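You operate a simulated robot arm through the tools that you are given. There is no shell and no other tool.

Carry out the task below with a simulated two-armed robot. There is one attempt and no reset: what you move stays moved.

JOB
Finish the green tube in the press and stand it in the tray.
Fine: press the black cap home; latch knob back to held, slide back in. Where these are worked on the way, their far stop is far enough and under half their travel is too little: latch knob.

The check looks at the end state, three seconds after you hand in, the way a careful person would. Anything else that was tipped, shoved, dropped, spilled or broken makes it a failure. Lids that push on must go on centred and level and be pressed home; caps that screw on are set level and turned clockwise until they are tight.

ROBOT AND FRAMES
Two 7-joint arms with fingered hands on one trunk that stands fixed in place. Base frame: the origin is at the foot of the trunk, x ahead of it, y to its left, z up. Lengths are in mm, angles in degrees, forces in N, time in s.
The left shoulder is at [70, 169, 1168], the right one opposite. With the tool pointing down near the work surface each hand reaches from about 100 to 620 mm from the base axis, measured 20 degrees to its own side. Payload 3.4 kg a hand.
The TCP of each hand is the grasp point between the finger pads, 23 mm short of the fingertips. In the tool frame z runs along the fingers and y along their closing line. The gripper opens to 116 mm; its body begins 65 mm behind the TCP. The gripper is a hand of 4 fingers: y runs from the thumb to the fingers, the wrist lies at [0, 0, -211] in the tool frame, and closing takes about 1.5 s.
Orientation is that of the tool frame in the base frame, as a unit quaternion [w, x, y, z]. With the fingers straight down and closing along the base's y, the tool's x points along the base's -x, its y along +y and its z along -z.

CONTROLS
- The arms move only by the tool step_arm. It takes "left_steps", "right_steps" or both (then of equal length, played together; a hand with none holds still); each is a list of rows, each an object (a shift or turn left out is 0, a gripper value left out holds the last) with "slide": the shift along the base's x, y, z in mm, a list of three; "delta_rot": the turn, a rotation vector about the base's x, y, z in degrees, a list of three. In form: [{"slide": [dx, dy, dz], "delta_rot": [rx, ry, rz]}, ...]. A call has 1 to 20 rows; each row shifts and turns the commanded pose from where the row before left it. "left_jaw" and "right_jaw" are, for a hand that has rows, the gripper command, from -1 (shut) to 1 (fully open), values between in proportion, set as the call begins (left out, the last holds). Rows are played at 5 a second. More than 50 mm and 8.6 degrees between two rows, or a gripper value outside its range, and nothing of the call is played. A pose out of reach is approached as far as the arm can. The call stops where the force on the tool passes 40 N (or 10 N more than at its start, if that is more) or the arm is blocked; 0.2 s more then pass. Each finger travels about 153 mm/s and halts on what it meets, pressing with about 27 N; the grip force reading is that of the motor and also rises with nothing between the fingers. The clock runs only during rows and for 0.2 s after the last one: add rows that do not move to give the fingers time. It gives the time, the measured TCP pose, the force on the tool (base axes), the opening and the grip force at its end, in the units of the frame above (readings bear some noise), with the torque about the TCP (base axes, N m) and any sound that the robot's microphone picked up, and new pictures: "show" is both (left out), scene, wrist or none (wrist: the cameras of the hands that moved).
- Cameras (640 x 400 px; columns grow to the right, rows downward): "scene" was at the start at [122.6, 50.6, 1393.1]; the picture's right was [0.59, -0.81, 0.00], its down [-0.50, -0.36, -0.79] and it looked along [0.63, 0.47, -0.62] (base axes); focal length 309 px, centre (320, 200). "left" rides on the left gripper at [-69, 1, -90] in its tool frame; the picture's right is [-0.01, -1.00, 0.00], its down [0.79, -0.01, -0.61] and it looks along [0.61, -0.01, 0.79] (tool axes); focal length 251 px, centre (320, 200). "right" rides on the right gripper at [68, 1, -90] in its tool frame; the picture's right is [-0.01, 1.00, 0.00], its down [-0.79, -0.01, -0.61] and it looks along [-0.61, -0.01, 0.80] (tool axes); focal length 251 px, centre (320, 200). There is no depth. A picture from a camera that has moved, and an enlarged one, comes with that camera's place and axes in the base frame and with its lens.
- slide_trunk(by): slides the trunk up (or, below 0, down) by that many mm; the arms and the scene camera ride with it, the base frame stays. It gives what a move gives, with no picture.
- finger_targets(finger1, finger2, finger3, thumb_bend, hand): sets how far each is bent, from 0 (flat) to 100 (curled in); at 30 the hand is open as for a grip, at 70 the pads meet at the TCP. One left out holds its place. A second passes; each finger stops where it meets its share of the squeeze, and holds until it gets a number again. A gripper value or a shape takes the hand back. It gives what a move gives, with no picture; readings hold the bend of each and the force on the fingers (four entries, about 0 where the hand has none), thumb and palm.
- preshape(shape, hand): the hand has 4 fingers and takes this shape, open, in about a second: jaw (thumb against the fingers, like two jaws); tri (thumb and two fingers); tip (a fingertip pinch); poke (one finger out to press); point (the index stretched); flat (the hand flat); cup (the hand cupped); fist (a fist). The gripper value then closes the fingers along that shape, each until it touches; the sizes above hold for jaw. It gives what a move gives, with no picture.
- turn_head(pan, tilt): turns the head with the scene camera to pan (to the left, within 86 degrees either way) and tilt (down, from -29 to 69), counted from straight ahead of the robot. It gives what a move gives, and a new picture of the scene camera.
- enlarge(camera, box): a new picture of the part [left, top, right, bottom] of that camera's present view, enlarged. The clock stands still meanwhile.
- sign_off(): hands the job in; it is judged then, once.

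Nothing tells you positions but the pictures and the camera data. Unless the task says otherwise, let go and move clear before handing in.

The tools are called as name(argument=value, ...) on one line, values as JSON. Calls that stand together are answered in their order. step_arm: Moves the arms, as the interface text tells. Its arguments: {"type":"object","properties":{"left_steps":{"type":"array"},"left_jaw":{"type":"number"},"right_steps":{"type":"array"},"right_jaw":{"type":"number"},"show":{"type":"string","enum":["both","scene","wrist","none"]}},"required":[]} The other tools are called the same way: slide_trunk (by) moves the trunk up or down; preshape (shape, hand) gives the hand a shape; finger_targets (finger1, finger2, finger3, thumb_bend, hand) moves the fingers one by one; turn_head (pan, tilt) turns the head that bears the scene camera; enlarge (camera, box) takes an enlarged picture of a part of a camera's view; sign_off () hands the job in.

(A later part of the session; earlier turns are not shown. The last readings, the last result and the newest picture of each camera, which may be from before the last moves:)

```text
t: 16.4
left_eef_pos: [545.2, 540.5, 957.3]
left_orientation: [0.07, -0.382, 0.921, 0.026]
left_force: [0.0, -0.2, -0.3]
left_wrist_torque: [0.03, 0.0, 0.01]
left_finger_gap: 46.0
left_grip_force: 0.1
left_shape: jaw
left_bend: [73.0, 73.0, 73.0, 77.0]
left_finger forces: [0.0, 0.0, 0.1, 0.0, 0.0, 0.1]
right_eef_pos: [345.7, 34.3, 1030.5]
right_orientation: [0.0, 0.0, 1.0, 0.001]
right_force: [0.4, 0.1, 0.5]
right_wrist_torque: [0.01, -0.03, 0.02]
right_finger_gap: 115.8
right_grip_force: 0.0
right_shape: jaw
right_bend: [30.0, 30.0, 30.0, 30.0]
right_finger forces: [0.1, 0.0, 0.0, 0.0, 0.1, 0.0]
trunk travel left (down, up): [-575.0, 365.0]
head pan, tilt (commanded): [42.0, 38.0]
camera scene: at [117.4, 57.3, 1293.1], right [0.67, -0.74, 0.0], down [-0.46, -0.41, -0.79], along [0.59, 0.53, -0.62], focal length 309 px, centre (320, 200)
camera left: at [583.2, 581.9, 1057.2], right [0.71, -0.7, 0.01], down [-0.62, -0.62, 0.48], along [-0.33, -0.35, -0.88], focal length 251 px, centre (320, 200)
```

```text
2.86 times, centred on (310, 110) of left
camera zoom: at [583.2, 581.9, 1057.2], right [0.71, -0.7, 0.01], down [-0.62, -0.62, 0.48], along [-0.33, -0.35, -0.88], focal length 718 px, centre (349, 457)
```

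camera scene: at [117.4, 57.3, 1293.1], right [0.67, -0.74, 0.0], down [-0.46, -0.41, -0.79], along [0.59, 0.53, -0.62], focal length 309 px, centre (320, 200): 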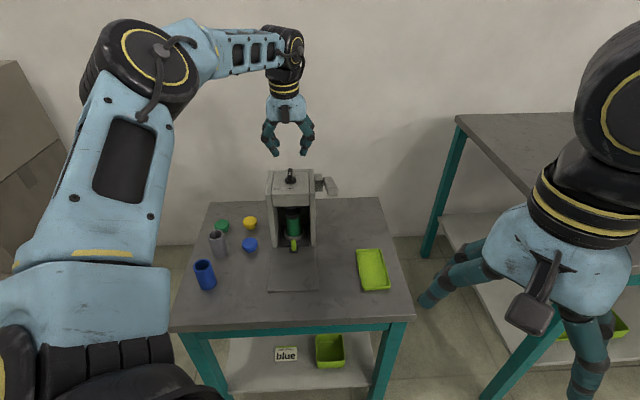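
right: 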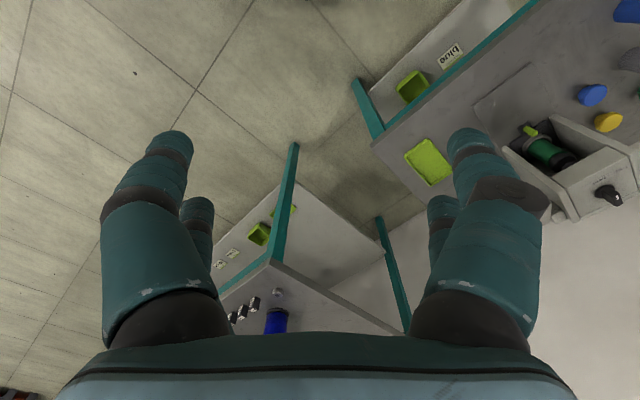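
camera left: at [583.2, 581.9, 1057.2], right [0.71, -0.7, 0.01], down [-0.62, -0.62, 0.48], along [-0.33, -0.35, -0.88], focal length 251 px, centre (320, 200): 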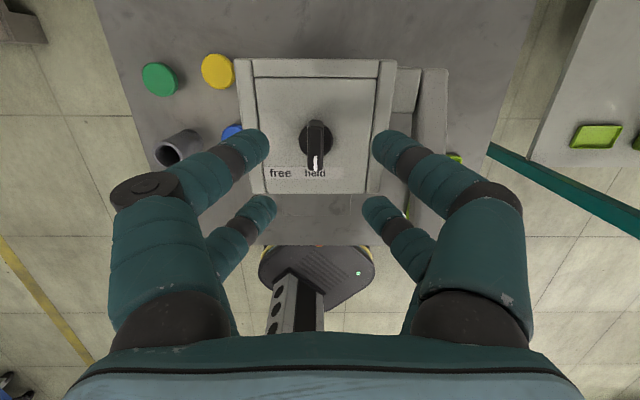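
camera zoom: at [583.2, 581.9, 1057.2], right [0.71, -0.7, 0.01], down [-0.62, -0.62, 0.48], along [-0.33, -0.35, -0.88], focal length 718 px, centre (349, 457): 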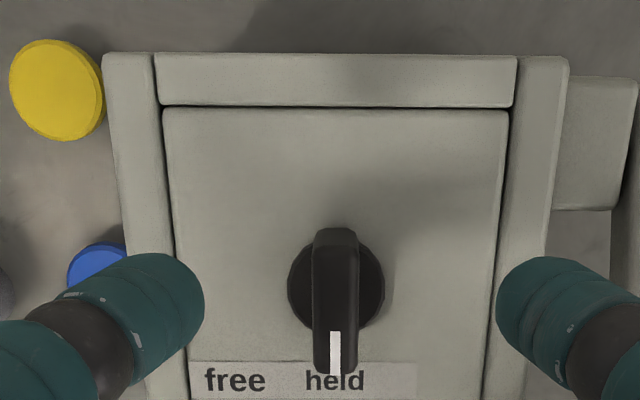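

The knob's axis comes out at (544.5, 544.7), and the bar is lined up with my fingers. I centre on it and go down.

step_arm(left_steps=[{"slide": [-3, 2, 0]}, {"slide": [0, 0, -20]}, {"slide": [0, 0, -20]}, {"slide": [0, 0, -20]}, {"slide": [0, 0, -9]}, {"slide": [0, 0, 0]}], show="both")

enlarge(camera="left", box=[220, 80, 400, 220])

enlarge(camera="scene", box=[250, 120, 350, 220])

```text
t: 17.8
left_eef_pos: [540.6, 544.0, 887.7]
left_orientation: [0.07, -0.381, 0.921, 0.026]
left_force: [0.1, 0.2, 0.6]
left_wrist_torque: [0.02, 0.02, -0.01]
left_finger_gap: 45.9
left_grip_force: 0.0
left_shape: jaw
left_bend: [73.0, 73.0, 73.0, 77.0]
left_finger forces: [0.0, 0.1, 0.1, 0.0, 0.0, 0.0]
right_eef_pos: [345.5, 34.5, 1029.8]
right_orientation: [0.0, 0.0, 1.0, -0.001]
right_force: [-0.1, -0.1, 0.1]
right_wrist_torque: [0.02, 0.0, -0.01]
right_finger_gap: 115.8
right_grip_force: 0.1
right_shape: jaw
right_bend: [30.0, 30.0, 30.0, 30.0]
right_finger forces: [0.0, 0.0, 0.0, 0.1, 0.0, 0.0]
trunk travel left (down, up): [-575.0, 365.0]
head pan, tilt (commanded): [42.0, 38.0]
camera scene: at [117.1, 57.3, 1293.1], right [0.67, -0.74, 0.0], down [-0.46, -0.41, -0.79], along [0.59, 0.53, -0.62], focal length 309 px, centre (320, 200)
camera left: at [579.5, 584.3, 988.0], right [0.71, -0.7, 0.01], down [-0.62, -0.62, 0.48], along [-0.33, -0.35, -0.88], focal length 251 px, centre (320, 200)
```

scene: 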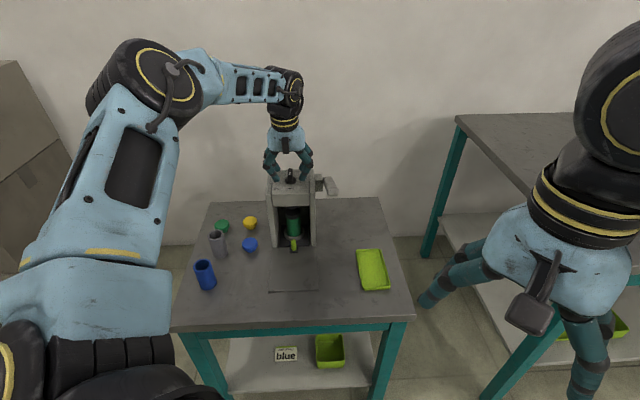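
left: 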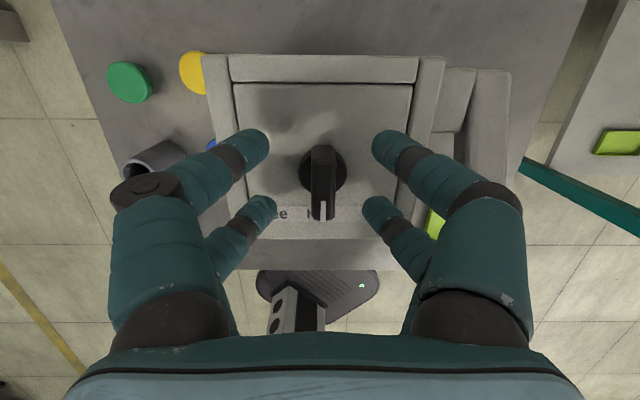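

```text
2.86 times, centred on (310, 150) of left
camera zoom: at [579.5, 584.3, 988.0], right [0.71, -0.7, 0.01], down [-0.62, -0.62, 0.48], along [-0.33, -0.35, -0.88], focal length 718 px, centre (349, 343)
```

zoom: 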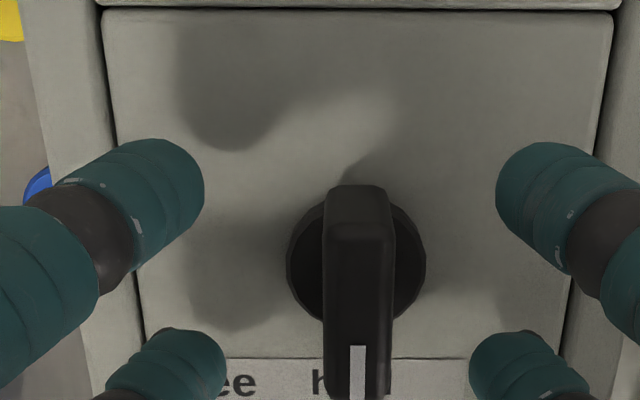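

```text
4.00 times, centred on (300, 170) of scene
camera zoom: at [117.1, 57.3, 1293.1], right [0.67, -0.74, 0.0], down [-0.46, -0.41, -0.79], along [0.59, 0.53, -0.62], focal length 1238 px, centre (400, 320)
```

zoom: 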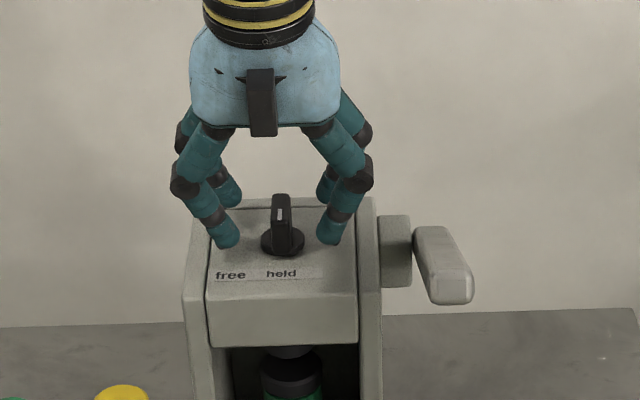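

The bar lies between the two finger pairs, just about 1 mm off centre. I close on it.

step_arm(left_steps=[{"slide": [0.5, -0.5, -1]}, {"slide": [0, 0, 0]}, {"slide": [0, 0, 0]}, {"slide": [0, 0, 0]}, {"slide": [0, 0, 0]}, {"slide": [0, 0, 0]}], left_jaw=-1, show="both")

enlarge(camera="left", box=[220, 80, 400, 220])

enlarge(camera="scene", box=[250, 120, 350, 220])

```text
t: 19.2
left_eef_pos: [542.9, 545.2, 886.7]
left_orientation: [0.07, -0.381, 0.921, 0.025]
left_force: [0.5, 9.3, 1.5]
left_wrist_torque: [0.02, 0.06, 0.02]
left_finger_gap: 3.0
left_grip_force: 27.1
left_shape: jaw
left_bend: [71.0, 71.0, 72.0, 74.0]
left_finger forces: [0.0, 27.2, 26.0, 0.0, 0.1, 0.0]
right_eef_pos: [345.5, 36.5, 1030.0]
right_orientation: [0.0, 0.001, 1.0, -0.001]
right_force: [0.4, 0.8, -0.1]
right_wrist_torque: [-0.02, 0.0, -0.01]
right_finger_gap: 115.7
right_grip_force: 0.0
right_shape: jaw
right_bend: [30.0, 30.0, 30.0, 30.0]
right_finger forces: [0.0, 0.1, 0.0, 0.0, 0.0, 0.0]
trunk travel left (down, up): [-575.0, 365.0]
head pan, tilt (commanded): [42.0, 38.0]
camera scene: at [117.0, 59.1, 1293.1], right [0.67, -0.74, 0.0], down [-0.46, -0.41, -0.79], along [0.59, 0.53, -0.62], focal length 309 px, centre (320, 200)
camera left: at [580.0, 585.4, 986.6], right [0.71, -0.7, 0.01], down [-0.62, -0.62, 0.48], along [-0.33, -0.35, -0.88], focal length 251 px, centre (320, 200)
```

scene: 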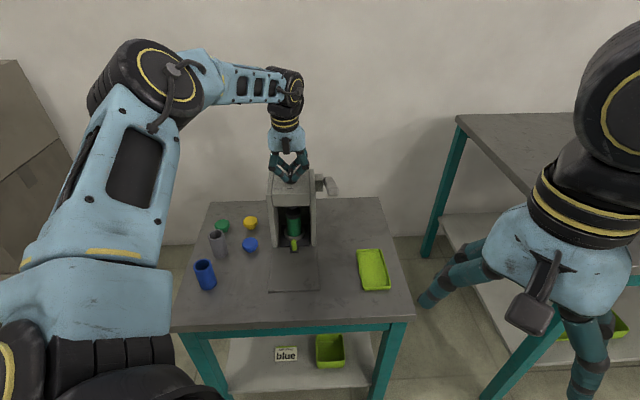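
left: 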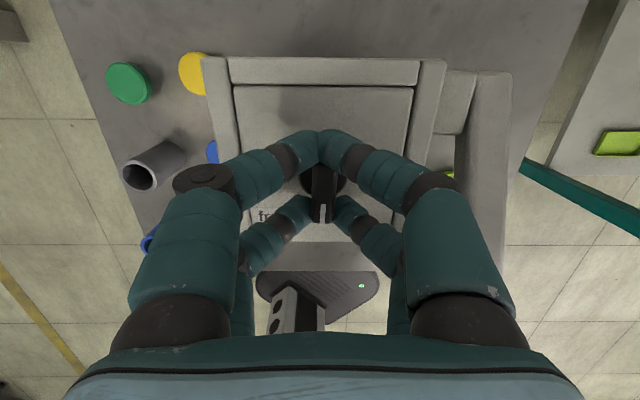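

```text
2.86 times, centred on (310, 150) of left
camera zoom: at [580.0, 585.4, 986.6], right [0.71, -0.7, 0.01], down [-0.62, -0.62, 0.48], along [-0.33, -0.35, -0.88], focal length 718 px, centre (349, 343)
```

zoom: 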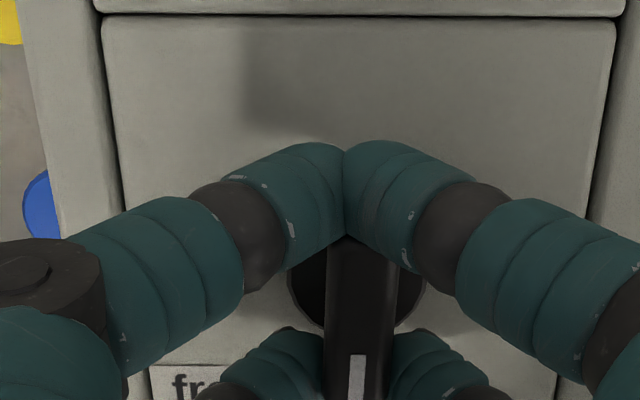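

```text
4.00 times, centred on (300, 170) of scene
camera zoom: at [117.0, 59.1, 1293.1], right [0.67, -0.74, 0.0], down [-0.46, -0.41, -0.79], along [0.59, 0.53, -0.62], focal length 1238 px, centre (400, 320)
```

zoom: 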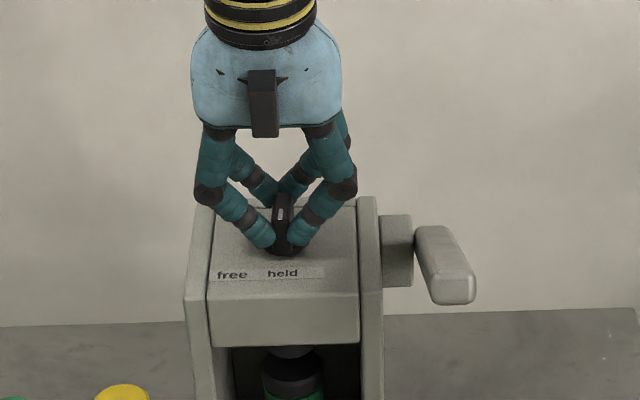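

The front finger pair holds the bar's front end at 27 N, and the rear pair closed just behind the bar. I turn clockwise (seen from above) toward "free".

step_arm(left_steps=[{"slide": [-0.3, 0.3, 0], "delta_rot": [0, 0, -7]}, {"slide": [-0.3, 0.3, 0], "delta_rot": [0, 0, -7]}, {"slide": [-0.2, 0.3, 0], "delta_rot": [0, 0, -7]}, {"slide": [0, 0, 0], "delta_rot": [0, 0, 0]}], show="both")

enlarge(camera="left", box=[220, 80, 400, 220])

enlarge(camera="scene", box=[250, 120, 350, 220])

```text
t: 20.2
left_eef_pos: [542.6, 544.6, 885.9]
left_orientation: [0.075, -0.206, 0.976, 0.012]
left_force: [10.3, 12.7, 6.4]
left_wrist_torque: [0.17, 0.0, 0.02]
left_finger_gap: 2.8
left_grip_force: 27.7
left_shape: jaw
left_bend: [71.0, 71.0, 72.0, 74.0]
left_finger forces: [0.1, 28.3, 26.1, 0.0, 0.0, 0.0]
right_eef_pos: [346.4, 37.4, 1028.7]
right_orientation: [-0.001, 0.0, 1.0, -0.001]
right_force: [0.6, -0.3, -0.6]
right_wrist_torque: [0.02, -0.02, 0.0]
right_finger_gap: 115.9
right_grip_force: 0.0
right_shape: jaw
right_bend: [30.0, 30.0, 30.0, 30.0]
right_finger forces: [0.2, 0.0, 0.0, 0.1, 0.1, 0.0]
trunk travel left (down, up): [-575.0, 365.0]
head pan, tilt (commanded): [42.0, 38.0]
camera scene: at [118.5, 59.1, 1293.0], right [0.67, -0.74, 0.0], down [-0.46, -0.41, -0.79], along [0.58, 0.53, -0.62], focal length 309 px, centre (320, 200)
camera left: at [592.4, 568.9, 986.5], right [0.41, -0.91, 0.01], down [-0.8, -0.36, 0.48], along [-0.44, -0.21, -0.88], focal length 251 px, centre (320, 200)
```

scene: 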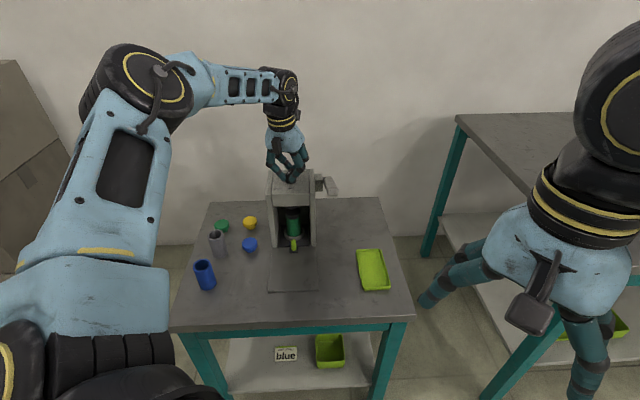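
left: 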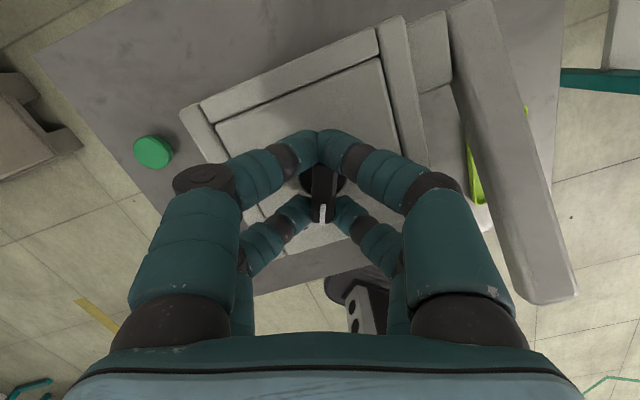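

```text
2.86 times, centred on (310, 150) of left
camera zoom: at [592.4, 568.9, 986.5], right [0.41, -0.91, 0.01], down [-0.8, -0.36, 0.48], along [-0.44, -0.21, -0.88], focal length 718 px, centre (349, 343)
```

zoom: 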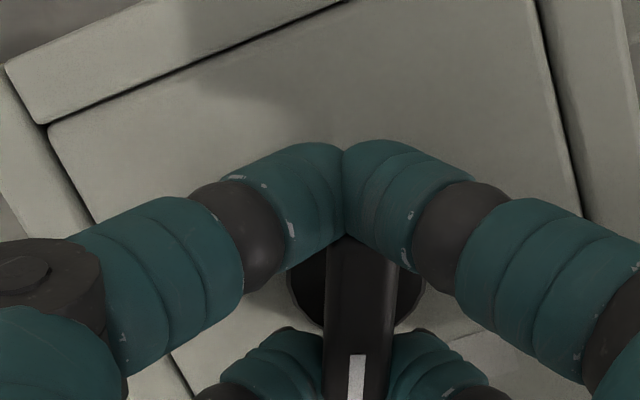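

```text
4.00 times, centred on (300, 170) of scene
camera zoom: at [118.5, 59.1, 1293.0], right [0.67, -0.74, 0.0], down [-0.46, -0.41, -0.79], along [0.58, 0.53, -0.62], focal length 1238 px, centre (400, 320)
```

zoom: 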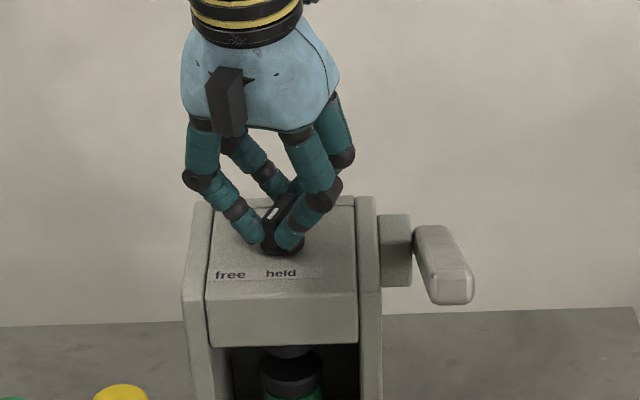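

The knob is turning with the hand, about 21° so far. I ease the side load a little and keep turning.

step_arm(left_steps=[{"slide": [0.6, 1, 0.5], "delta_rot": [0, 0, -7]}, {"slide": [0, 0.8, 0], "delta_rot": [0, 0, -7]}, {"slide": [0, 0.5, 0], "delta_rot": [0, 0, -7]}, {"slide": [0, 0, 0], "delta_rot": [0, 0, 0]}], show="both")

enlarge(camera="scene", box=[250, 120, 350, 220])

enlarge(camera="left", box=[220, 80, 400, 220])

```text
t: 21.2
left_eef_pos: [543.6, 544.7, 886.7]
left_orientation: [0.073, -0.024, 0.997, -0.002]
left_force: [10.9, -1.2, 3.5]
left_wrist_torque: [-0.06, 0.0, -0.03]
left_finger_gap: 2.8
left_grip_force: 27.3
left_shape: jaw
left_bend: [71.0, 71.0, 72.0, 74.0]
left_finger forces: [0.0, 25.7, 28.9, 0.0, 0.1, 0.1]
right_eef_pos: [347.6, 34.9, 1029.6]
right_orientation: [0.0, 0.0, 1.0, 0.001]
right_force: [-0.9, 0.1, 0.6]
right_wrist_torque: [0.02, -0.04, 0.02]
right_finger_gap: 115.5
right_grip_force: 0.1
right_shape: jaw
right_bend: [30.0, 30.0, 30.0, 30.0]
right_finger forces: [0.0, 0.0, 0.0, 0.0, 0.1, 0.0]
trunk travel left (down, up): [-575.0, 365.0]
head pan, tilt (commanded): [42.0, 38.0]
camera scene: at [119.2, 56.4, 1292.9], right [0.67, -0.74, 0.0], down [-0.46, -0.41, -0.79], along [0.58, 0.53, -0.62], focal length 309 px, centre (320, 200)
camera left: at [598.5, 549.6, 986.5], right [0.06, -1.0, 0.01], down [-0.87, -0.05, 0.48], along [-0.48, -0.04, -0.88], focal length 251 px, centre (320, 200)
```

scene: 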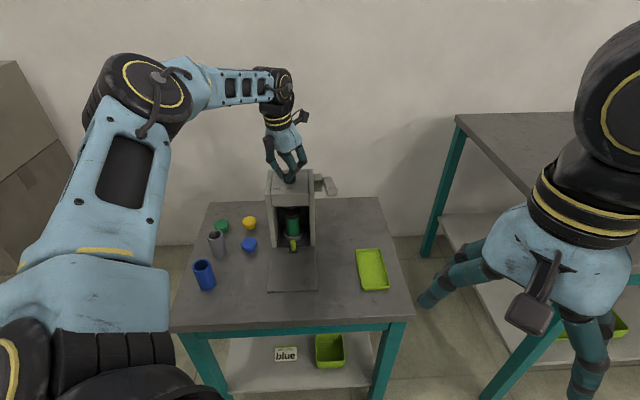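
left: 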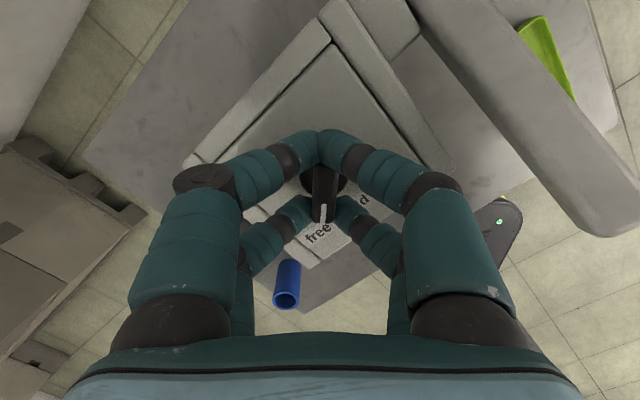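

```text
4.00 times, centred on (300, 170) of scene
camera zoom: at [119.2, 56.4, 1292.9], right [0.67, -0.74, 0.0], down [-0.46, -0.41, -0.79], along [0.58, 0.53, -0.62], focal length 1238 px, centre (400, 320)
```

zoom: 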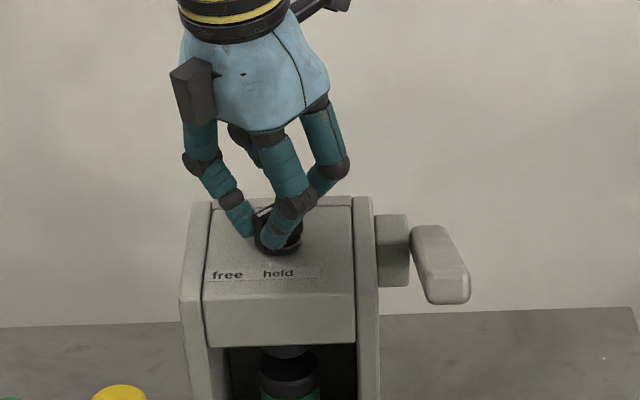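

```text
2.86 times, centred on (310, 150) of left
camera zoom: at [598.5, 549.6, 986.5], right [0.06, -1.0, 0.01], down [-0.87, -0.05, 0.48], along [-0.48, -0.04, -0.88], focal length 718 px, centre (349, 343)
```

zoom: 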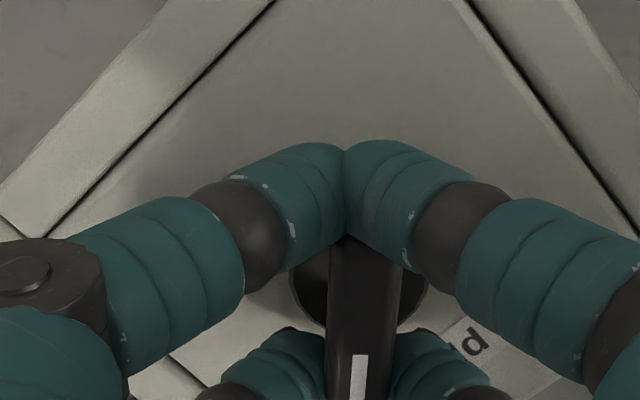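

The pointer is now close to "free". I turn on toward the stop and watch the torque and the bar's alignment.

step_arm(left_steps=[{"slide": [0.3, 0.3, 0], "delta_rot": [0, 0, -6]}, {"slide": [0.3, 0.3, 0], "delta_rot": [0, 0, -6]}, {"slide": [0.3, 0.3, 0], "delta_rot": [0, 0, -6]}, {"slide": [0, 0, 0], "delta_rot": [0, 0, 0]}], show="wrist")

enlarge(camera="left", box=[220, 80, 400, 220])

```text
t: 22.2
left_eef_pos: [544.4, 544.4, 886.3]
left_orientation: [0.073, 0.13, 0.989, -0.013]
left_force: [10.6, -7.7, 2.9]
left_wrist_torque: [-0.15, -0.01, 0.3]
left_finger_gap: 2.6
left_grip_force: 27.0
left_shape: jaw
left_bend: [71.0, 71.0, 72.0, 74.0]
left_finger forces: [0.1, 24.0, 32.1, 0.0, 0.0, 0.0]
right_eef_pos: [347.6, 33.4, 1030.4]
right_orientation: [-0.001, 0.0, 1.0, 0.001]
right_force: [-0.5, 0.1, 0.3]
right_wrist_torque: [0.01, -0.01, 0.01]
right_finger_gap: 116.0
right_grip_force: 0.0
right_shape: jaw
right_bend: [30.0, 30.0, 30.0, 30.0]
right_finger forces: [0.1, 0.0, 0.0, 0.1, 0.1, 0.1]
trunk travel left (down, up): [-575.0, 365.0]
head pan, tilt (commanded): [42.0, 38.0]
camera left: at [597.9, 532.4, 986.5], right [-0.25, -0.97, 0.01], down [-0.85, 0.22, 0.48], along [-0.47, 0.12, -0.88], focal length 251 px, centre (320, 200)
```

left: 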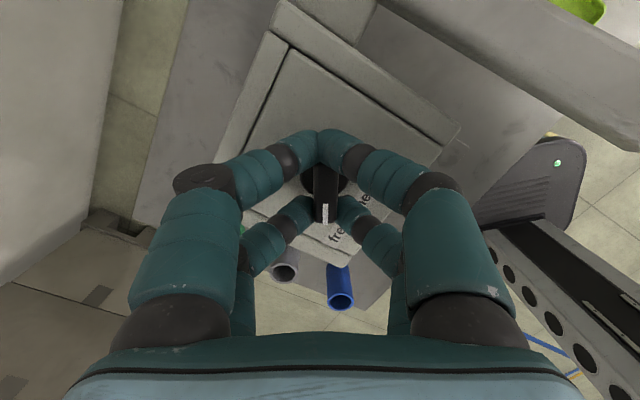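

```text
2.86 times, centred on (310, 150) of left
camera zoom: at [597.9, 532.4, 986.5], right [-0.25, -0.97, 0.01], down [-0.85, 0.22, 0.48], along [-0.47, 0.12, -0.88], focal length 718 px, centre (349, 343)
```

zoom: 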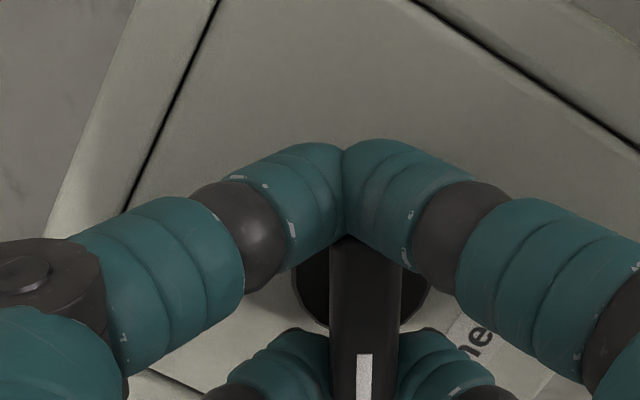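

Torque about the vertical has risen to 0.3 N·m after about 60°. I turn a little more to find out whether that is the stop.

step_arm(left_steps=[{"slide": [0, 0.2, 0], "delta_rot": [0, 0, -5]}, {"slide": [0, 0.2, 0], "delta_rot": [0, 0, -4]}, {"slide": [0, 0, 0], "delta_rot": [0, 0, 0]}], show="wrist")

enlarge(camera="left", box=[220, 80, 400, 220])

```text
t: 23.0
left_eef_pos: [545.5, 545.6, 887.0]
left_orientation: [0.071, 0.208, 0.975, -0.018]
left_force: [10.1, -13.2, -3.0]
left_wrist_torque: [-0.35, -0.01, 0.6]
left_finger_gap: 2.5
left_grip_force: 26.8
left_shape: jaw
left_bend: [71.0, 71.0, 71.0, 74.0]
left_finger forces: [0.1, 21.5, 35.5, 0.0, 0.0, 0.0]
right_eef_pos: [347.7, 32.7, 1029.0]
right_orientation: [-0.002, 0.0, 1.0, 0.001]
right_force: [0.2, -0.1, 0.3]
right_wrist_torque: [0.0, 0.0, 0.0]
right_finger_gap: 115.8
right_grip_force: 0.1
right_shape: jaw
right_bend: [30.0, 30.0, 30.0, 30.0]
right_finger forces: [0.1, 0.0, 0.0, 0.0, 0.0, 0.1]
trunk travel left (down, up): [-575.0, 365.0]
head pan, tilt (commanded): [42.0, 38.0]
camera left: at [596.0, 524.1, 986.8], right [-0.4, -0.92, 0.01], down [-0.8, 0.35, 0.48], along [-0.45, 0.19, -0.87], focal length 251 px, centre (320, 200)
```

left: 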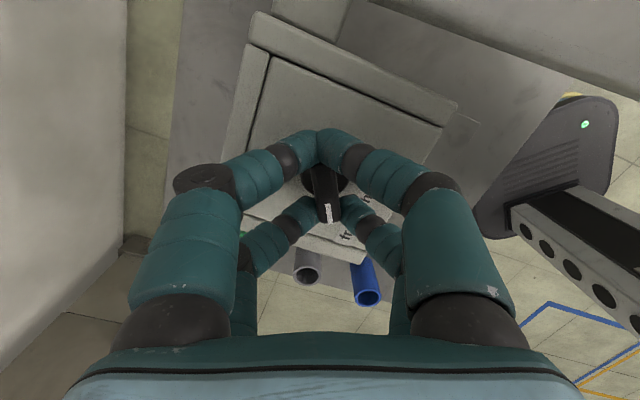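

```text
2.86 times, centred on (310, 150) of left
camera zoom: at [596.0, 524.1, 986.8], right [-0.4, -0.92, 0.01], down [-0.8, 0.35, 0.48], along [-0.45, 0.19, -0.87], focal length 718 px, centre (349, 343)
```

zoom: 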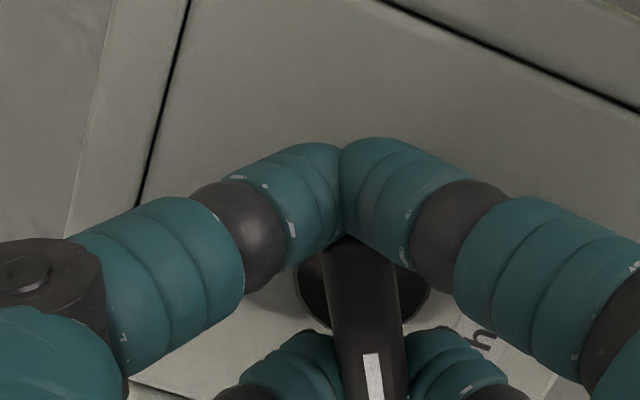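

The bar now lags behind the hand, so the knob is at its far stop, "free". I turn back the slack, open and lift clear.

step_arm(left_steps=[{"slide": [0, 0, 0], "delta_rot": [0, 0, 5]}, {"slide": [0, 0, 0], "delta_rot": [0, 0, 4]}, {"slide": [0, 0, 0]}], show="none")

step_arm(left_steps=[{"slide": [0, 0, 0]}, {"slide": [0, 0, 0]}, {"slide": [0, 0, 0]}, {"slide": [0, 0, 25]}, {"slide": [0, 0, 30]}, {"slide": [0, 0, 20]}], left_jaw=-0.1, show="wrist")

enlarge(camera="scene", box=[250, 120, 350, 220])

```text
t: 23.8
left_eef_pos: [545.7, 545.9, 888.0]
left_orientation: [0.072, 0.13, 0.989, -0.013]
left_force: [11.9, -9.4, -2.5]
left_wrist_torque: [-0.17, -0.06, 0.04]
left_finger_gap: 2.4
left_grip_force: 27.1
left_shape: jaw
left_bend: [71.0, 70.0, 71.0, 74.0]
left_finger forces: [0.1, 24.9, 27.7, 0.0, 0.1, 0.0]
right_eef_pos: [348.0, 34.7, 1030.1]
right_orientation: [-0.001, 0.0, 1.0, 0.001]
right_force: [-0.2, -0.5, 0.1]
right_wrist_torque: [-0.01, -0.01, -0.02]
right_finger_gap: 115.7
right_grip_force: 0.0
right_shape: jaw
right_bend: [30.0, 30.0, 30.0, 30.0]
right_finger forces: [0.0, 0.1, 0.0, 0.0, 0.0, 0.0]
trunk travel left (down, up): [-575.0, 365.0]
head pan, tilt (commanded): [42.0, 38.0]
```

```text
t: 25.2
left_eef_pos: [543.4, 545.6, 963.0]
left_orientation: [0.073, 0.13, 0.989, -0.014]
left_force: [0.5, -0.1, 0.1]
left_wrist_torque: [0.04, -0.03, -0.01]
left_finger_gap: 51.9
left_grip_force: 0.0
left_shape: jaw
left_bend: [73.0, 73.0, 73.0, 76.0]
left_finger forces: [0.0, 0.0, 0.1, 0.0, 0.0, 0.1]
right_eef_pos: [345.3, 35.6, 1030.9]
right_orientation: [0.0, 0.0, 1.0, 0.0]
right_force: [-0.2, 0.4, 0.9]
right_wrist_torque: [-0.01, -0.02, -0.03]
right_finger_gap: 115.9
right_grip_force: 0.1
right_shape: jaw
right_bend: [30.0, 30.0, 30.0, 30.0]
right_finger forces: [0.0, 0.1, 0.1, 0.0, 0.0, 0.0]
trunk travel left (down, up): [-575.0, 365.0]
head pan, tilt (commanded): [42.0, 38.0]
camera left: at [596.3, 533.8, 1062.8], right [-0.25, -0.97, 0.01], down [-0.85, 0.22, 0.48], along [-0.47, 0.11, -0.88], focal length 251 px, centre (320, 200)
```

left: 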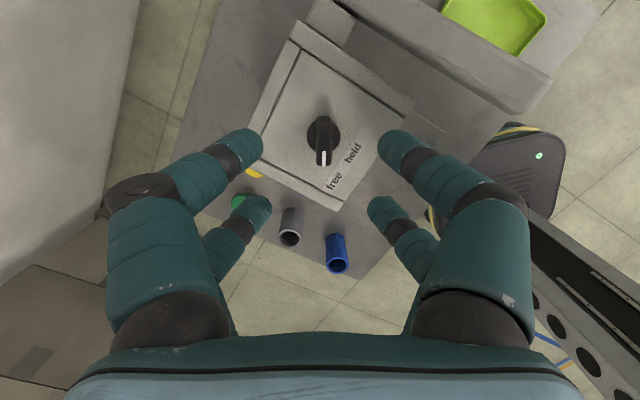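

```text
4.00 times, centred on (300, 170) of scene
camera zoom: at [117.2, 57.0, 1293.1], right [0.67, -0.74, 0.0], down [-0.46, -0.41, -0.79], along [0.59, 0.53, -0.62], focal length 1238 px, centre (400, 320)
```

zoom: 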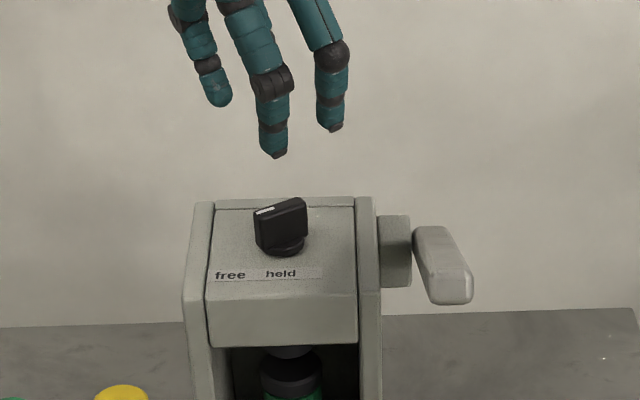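

The knob now points to "free". Next I have to pull the slide out by its small peg at about (508, 506, z 660–692). While still clear, I try the "tip" hand shape to see its geometry.

preshape(hand="left", shape="tip")

step_arm(left_steps=[{"slide": [-10, -10, 10], "delta_rot": [0, 0, 8]}, {"slide": [-15, -15, 10], "delta_rot": [0, 0, 8]}, {"slide": [-15, -15, 0], "delta_rot": [0, 0, 8]}, {"slide": [-15, -15, 0], "delta_rot": [0, 0, 8]}, {"slide": [-15, -15, 0], "delta_rot": [0, 0, 8]}, {"slide": [-15, -15, 0], "delta_rot": [0, 0, 8]}, {"slide": [-15, -15, 0], "delta_rot": [0, 0, 8]}, {"slide": [0, 0, 0], "delta_rot": [0, 0, 4]}], show="both")

enlarge(camera="scene", box=[230, 60, 350, 240])

```text
t: 26.1
left_eef_pos: [543.3, 546.6, 962.6]
left_orientation: [0.074, 0.131, 0.989, -0.014]
left_force: [0.9, 0.7, -0.8]
left_wrist_torque: [-0.01, -0.02, 0.0]
left_finger_gap: 116.0
left_grip_force: 0.0
left_shape: tip
left_bend: [30.0, 30.0, 30.0, 30.0]
left_finger forces: [0.0, 0.0, 0.0, 0.0, 0.0, 0.0]
right_eef_pos: [345.0, 34.2, 1030.3]
right_orientation: [0.0, 0.0, 1.0, 0.0]
right_force: [0.2, -0.1, 1.5]
right_wrist_torque: [0.0, -0.03, -0.05]
right_finger_gap: 116.0
right_grip_force: 0.0
right_shape: jaw
right_bend: [30.0, 30.0, 30.0, 30.0]
right_finger forces: [0.0, 0.0, 0.1, 0.0, 0.1, 0.1]
trunk travel left (down, up): [-575.0, 365.0]
head pan, tilt (commanded): [42.0, 38.0]
```

```text
t: 27.9
left_eef_pos: [442.7, 449.1, 981.7]
left_orientation: [0.07, -0.383, 0.921, 0.025]
left_force: [0.5, 0.5, 0.2]
left_wrist_torque: [0.0, 0.01, 0.02]
left_finger_gap: 115.7
left_grip_force: 0.1
left_shape: tip
left_bend: [30.0, 30.0, 30.0, 30.0]
left_finger forces: [0.0, 0.1, 0.0, 0.0, 0.1, 0.1]
right_eef_pos: [346.6, 35.2, 1029.8]
right_orientation: [0.0, 0.0, 1.0, 0.0]
right_force: [-0.4, 0.0, 0.5]
right_wrist_torque: [0.02, -0.01, -0.01]
right_finger_gap: 115.9
right_grip_force: 0.1
right_shape: jaw
right_bend: [30.0, 30.0, 30.0, 30.0]
right_finger forces: [0.1, 0.0, 0.0, 0.0, 0.0, 0.0]
trunk travel left (down, up): [-575.0, 365.0]
head pan, tilt (commanded): [42.0, 38.0]
camera scene: at [117.6, 57.6, 1293.1], right [0.67, -0.74, 0.0], down [-0.46, -0.41, -0.79], along [0.59, 0.53, -0.62], focal length 309 px, centre (320, 200)
camera left: at [480.5, 487.8, 1082.1], right [0.71, -0.7, 0.01], down [-0.62, -0.62, 0.48], along [-0.33, -0.35, -0.88], focal length 251 px, centre (320, 200)
```

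scene: 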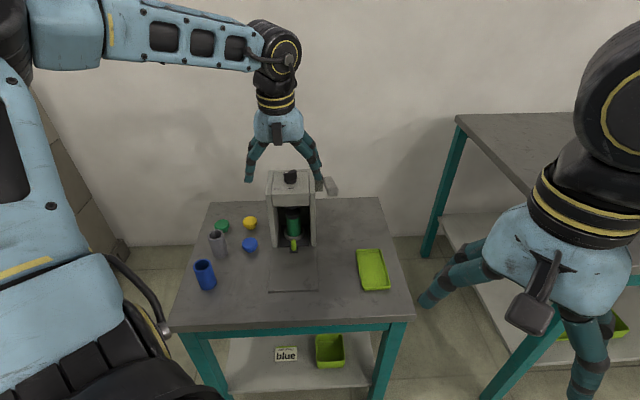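
left: 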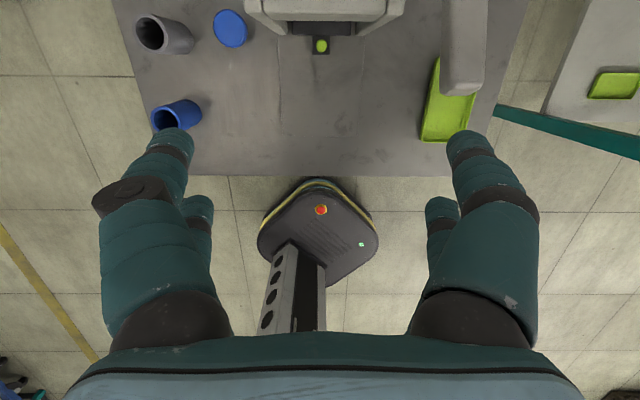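

```text
2.22 times, centred on (290, 150) of scene
camera zoom: at [117.6, 57.6, 1293.1], right [0.67, -0.74, 0.0], down [-0.46, -0.41, -0.79], along [0.59, 0.53, -0.62], focal length 688 px, centre (387, 311)
```

zoom: 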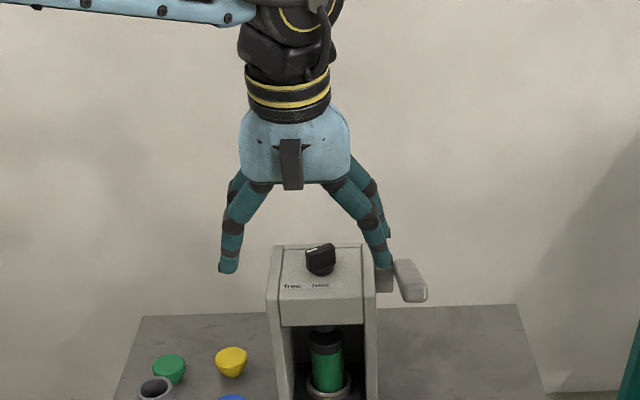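

The open "tip" shape looks the same as jaw. I close it in free air to see which fingers meet.

step_arm(left_steps=[{"slide": [0, 0, 0]}, {"slide": [0, 0, 0]}, {"slide": [0, 0, 0]}, {"slide": [0, 0, 0]}, {"slide": [0, 0, 0]}, {"slide": [0, 0, 0]}, {"slide": [0, 0, 0]}], left_jaw=-1, show="both")

enlarge(camera="scene", box=[230, 60, 350, 240])

```text
t: 29.5
left_eef_pos: [442.6, 448.1, 982.8]
left_orientation: [0.07, -0.381, 0.921, 0.026]
left_force: [-0.3, 0.2, -1.0]
left_wrist_torque: [-0.02, -0.02, -0.01]
left_finger_gap: 0.1
left_grip_force: 27.0
left_shape: tip
left_bend: [62.0, 62.0, 62.0, 62.0]
left_finger forces: [0.0, 0.1, 0.0, 0.0, 0.1, 0.0]
right_eef_pos: [346.5, 34.6, 1028.6]
right_orientation: [0.0, 0.0, 1.0, 0.0]
right_force: [-0.4, 0.1, 0.7]
right_wrist_torque: [0.02, 0.01, 0.01]
right_finger_gap: 115.9
right_grip_force: 0.0
right_shape: jaw
right_bend: [30.0, 30.0, 30.0, 30.0]
right_finger forces: [0.0, 0.1, 0.1, 0.1, 0.1, 0.1]
trunk travel left (down, up): [-575.0, 365.0]
head pan, tilt (commanded): [42.0, 38.0]
camera scene: at [117.1, 57.3, 1293.1], right [0.67, -0.74, 0.0], down [-0.46, -0.41, -0.79], along [0.59, 0.53, -0.62], focal length 309 px, centre (320, 200)
camera left: at [480.4, 487.5, 1082.5], right [0.71, -0.7, 0.01], down [-0.62, -0.62, 0.48], along [-0.33, -0.35, -0.88], focal length 251 px, centre (320, 200)
```

scene: 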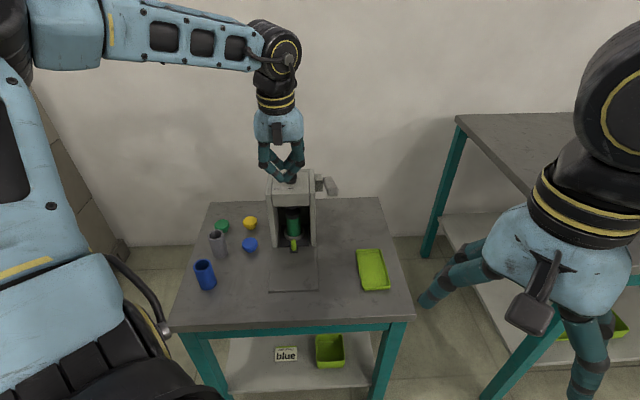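
left: 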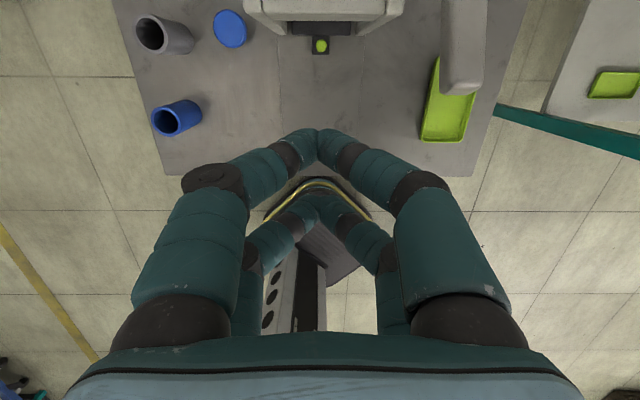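

```text
2.22 times, centred on (290, 150) of scene
camera zoom: at [117.1, 57.3, 1293.1], right [0.67, -0.74, 0.0], down [-0.46, -0.41, -0.79], along [0.59, 0.53, -0.62], focal length 688 px, centre (387, 311)
```

zoom: 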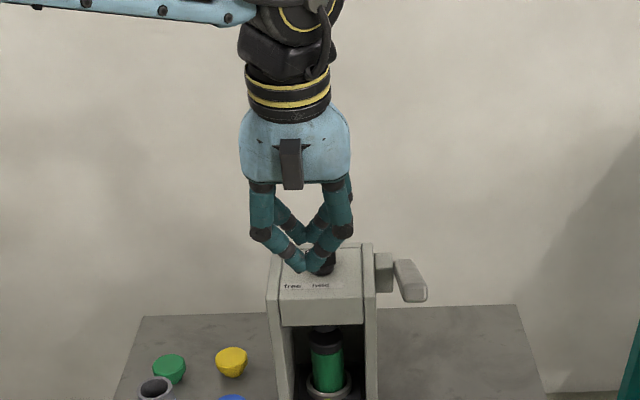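

"Tip" closes exactly like "jaw", two finger pairs about 36 mm apart, so I'll use one pair to pinch the peg. I take closer pictures of the peg from both cameras to fix where it is.

enlarge(camera="left", box=[230, 0, 410, 112])

enlarge(camera="scene", box=[250, 190, 350, 300])

enlarge(camera="right", box=[400, 0, 640, 200])

```text
3.56 times, centred on (320, 56) of left
camera zoom: at [480.4, 487.5, 1082.5], right [0.71, -0.7, 0.01], down [-0.62, -0.62, 0.48], along [-0.33, -0.35, -0.88], focal length 894 px, centre (320, 712)
```

zoom: 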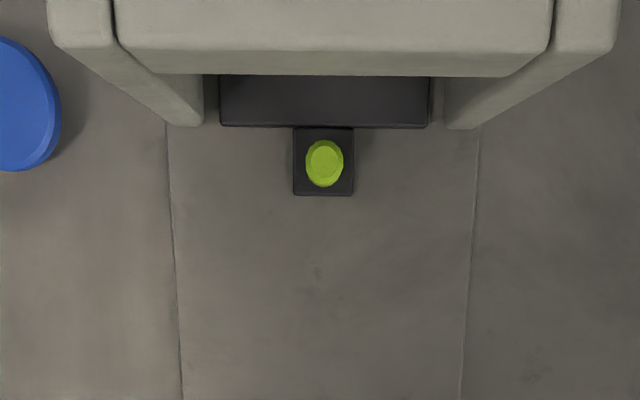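

```text
3.64 times, centred on (300, 245) of scene
camera zoom: at [117.1, 57.3, 1293.1], right [0.67, -0.74, 0.0], down [-0.46, -0.41, -0.79], along [0.59, 0.53, -0.62], focal length 1125 px, centre (393, 36)
```

zoom: 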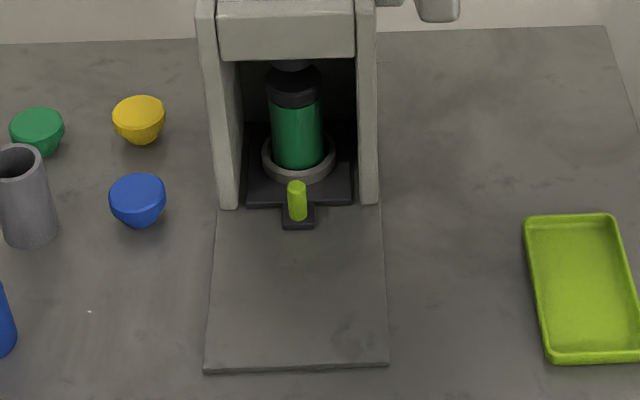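

```text
2.00 times, centred on (520, 100) of right
camera zoom: at [278.4, 35.6, 1119.3], right [0.01, 1.0, 0.0], down [0.8, -0.01, 0.61], along [0.61, -0.01, -0.8], focal length 503 px, centre (-80, 400)
```

zoom: 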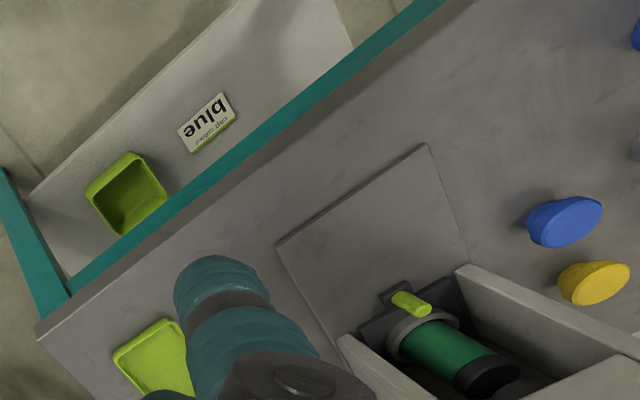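

The wrist and right-hand cameras agree on the peg at n ≈ 702 (about 496, 496), nearer than the head estimate, so I'll steer by the wrist camera. I bring the hand down in front of the press, tipped about 35°.

preshape(hand="left", shape="jaw")

step_arm(left_steps=[{"slide": [0, 0, -30], "delta_rot": [4.67, -4.67, 0]}, {"slide": [0, 0, -30], "delta_rot": [4.67, -4.67, 0]}, {"slide": [0, 0, -30], "delta_rot": [4.67, -4.67, 0]}, {"slide": [0, 0, -30], "delta_rot": [4.67, -4.67, 0]}, {"slide": [0, 0, -40]}, {"slide": [5, 2, -40]}, {"slide": [5, 2, -30]}, {"slide": [0, 0, 0]}], left_jaw=-0.3, show="both")

```text
t: 30.4
left_eef_pos: [442.0, 447.2, 982.9]
left_orientation: [0.069, -0.381, 0.922, 0.025]
left_force: [0.2, -0.1, 0.1]
left_wrist_torque: [-0.04, 0.0, -0.02]
left_finger_gap: 116.0
left_grip_force: 0.1
left_shape: jaw
left_bend: [30.0, 30.0, 30.0, 30.0]
left_finger forces: [0.1, 0.0, 0.0, 0.1, 0.1, 0.1]
right_eef_pos: [345.8, 35.5, 1029.5]
right_orientation: [0.0, 0.0, 1.0, 0.0]
right_force: [0.1, -0.2, -0.4]
right_wrist_torque: [-0.01, 0.02, -0.01]
right_finger_gap: 115.9
right_grip_force: 0.1
right_shape: jaw
right_bend: [30.0, 30.0, 30.0, 30.0]
right_finger forces: [0.1, 0.0, 0.0, 0.0, 0.1, 0.1]
trunk travel left (down, up): [-575.0, 365.0]
head pan, tilt (commanded): [42.0, 38.0]
```

```text
t: 32.2
left_eef_pos: [451.8, 452.9, 753.1]
left_orientation: [0.279, -0.364, 0.881, 0.112]
left_force: [0.6, 0.1, 0.4]
left_wrist_torque: [0.01, 0.0, 0.02]
left_finger_gap: 40.7
left_grip_force: 0.1
left_shape: jaw
left_bend: [73.0, 73.0, 73.0, 77.0]
left_finger forces: [0.0, 0.0, 0.1, 0.0, 0.0, 0.0]
right_eef_pos: [344.2, 35.4, 1030.7]
right_orientation: [0.0, 0.0, 1.0, 0.0]
right_force: [-0.3, 0.4, 0.0]
right_wrist_torque: [-0.01, -0.01, 0.0]
right_finger_gap: 115.9
right_grip_force: 0.1
right_shape: jaw
right_bend: [30.0, 30.0, 30.0, 30.0]
right_finger forces: [0.0, 0.0, 0.0, 0.1, 0.1, 0.0]
trunk travel left (down, up): [-575.0, 365.0]
head pan, tilt (commanded): [42.0, 38.0]
camera scene: at [116.7, 57.2, 1293.2], right [0.67, -0.74, 0.0], down [-0.46, -0.41, -0.79], along [0.59, 0.53, -0.62], focal length 309 px, centre (320, 200)
camera left: at [454.7, 457.7, 867.3], right [0.71, -0.7, 0.01], down [-0.7, -0.71, 0.04], along [-0.02, -0.04, -1.0], focal length 251 px, centre (320, 200)
```

scene: 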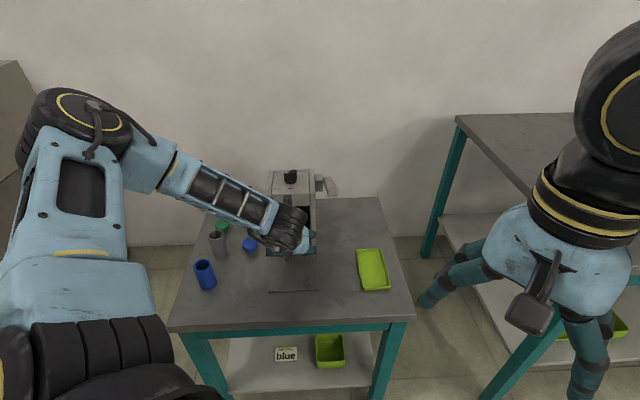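
left: 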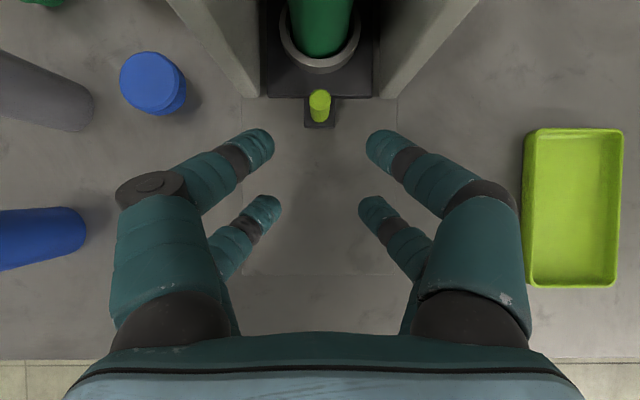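

The wrist camera now looks straight down on the peg. I zoom in to measure.

enlarge(camera="left", box=[220, 40, 420, 240])

enlarge(camera="left", box=[270, 50, 370, 150])

```text
2.00 times, centred on (320, 140) of left
camera zoom: at [454.7, 457.7, 867.3], right [0.71, -0.7, 0.01], down [-0.7, -0.71, 0.04], along [-0.02, -0.04, -1.0], focal length 503 px, centre (320, 320)
```

zoom: 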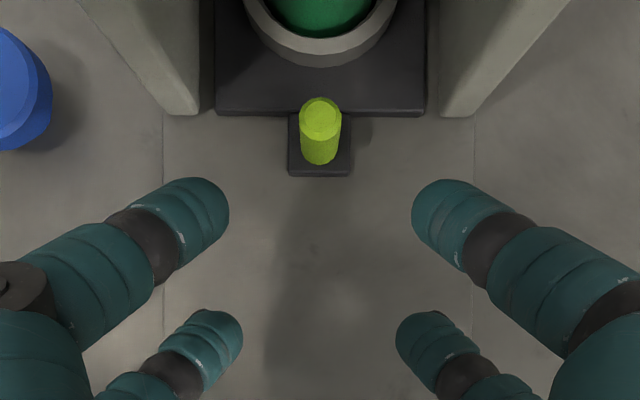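

```text
4.00 times, centred on (320, 100) of left
camera zoom: at [454.7, 457.7, 867.3], right [0.71, -0.7, 0.01], down [-0.7, -0.71, 0.04], along [-0.02, -0.04, -1.0], focal length 1006 px, centre (320, 600)
```

zoom: 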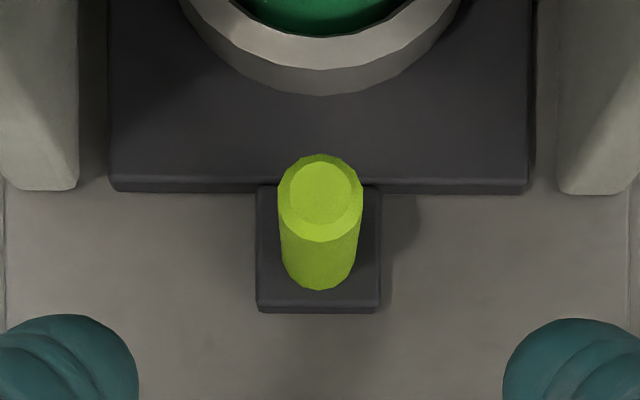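

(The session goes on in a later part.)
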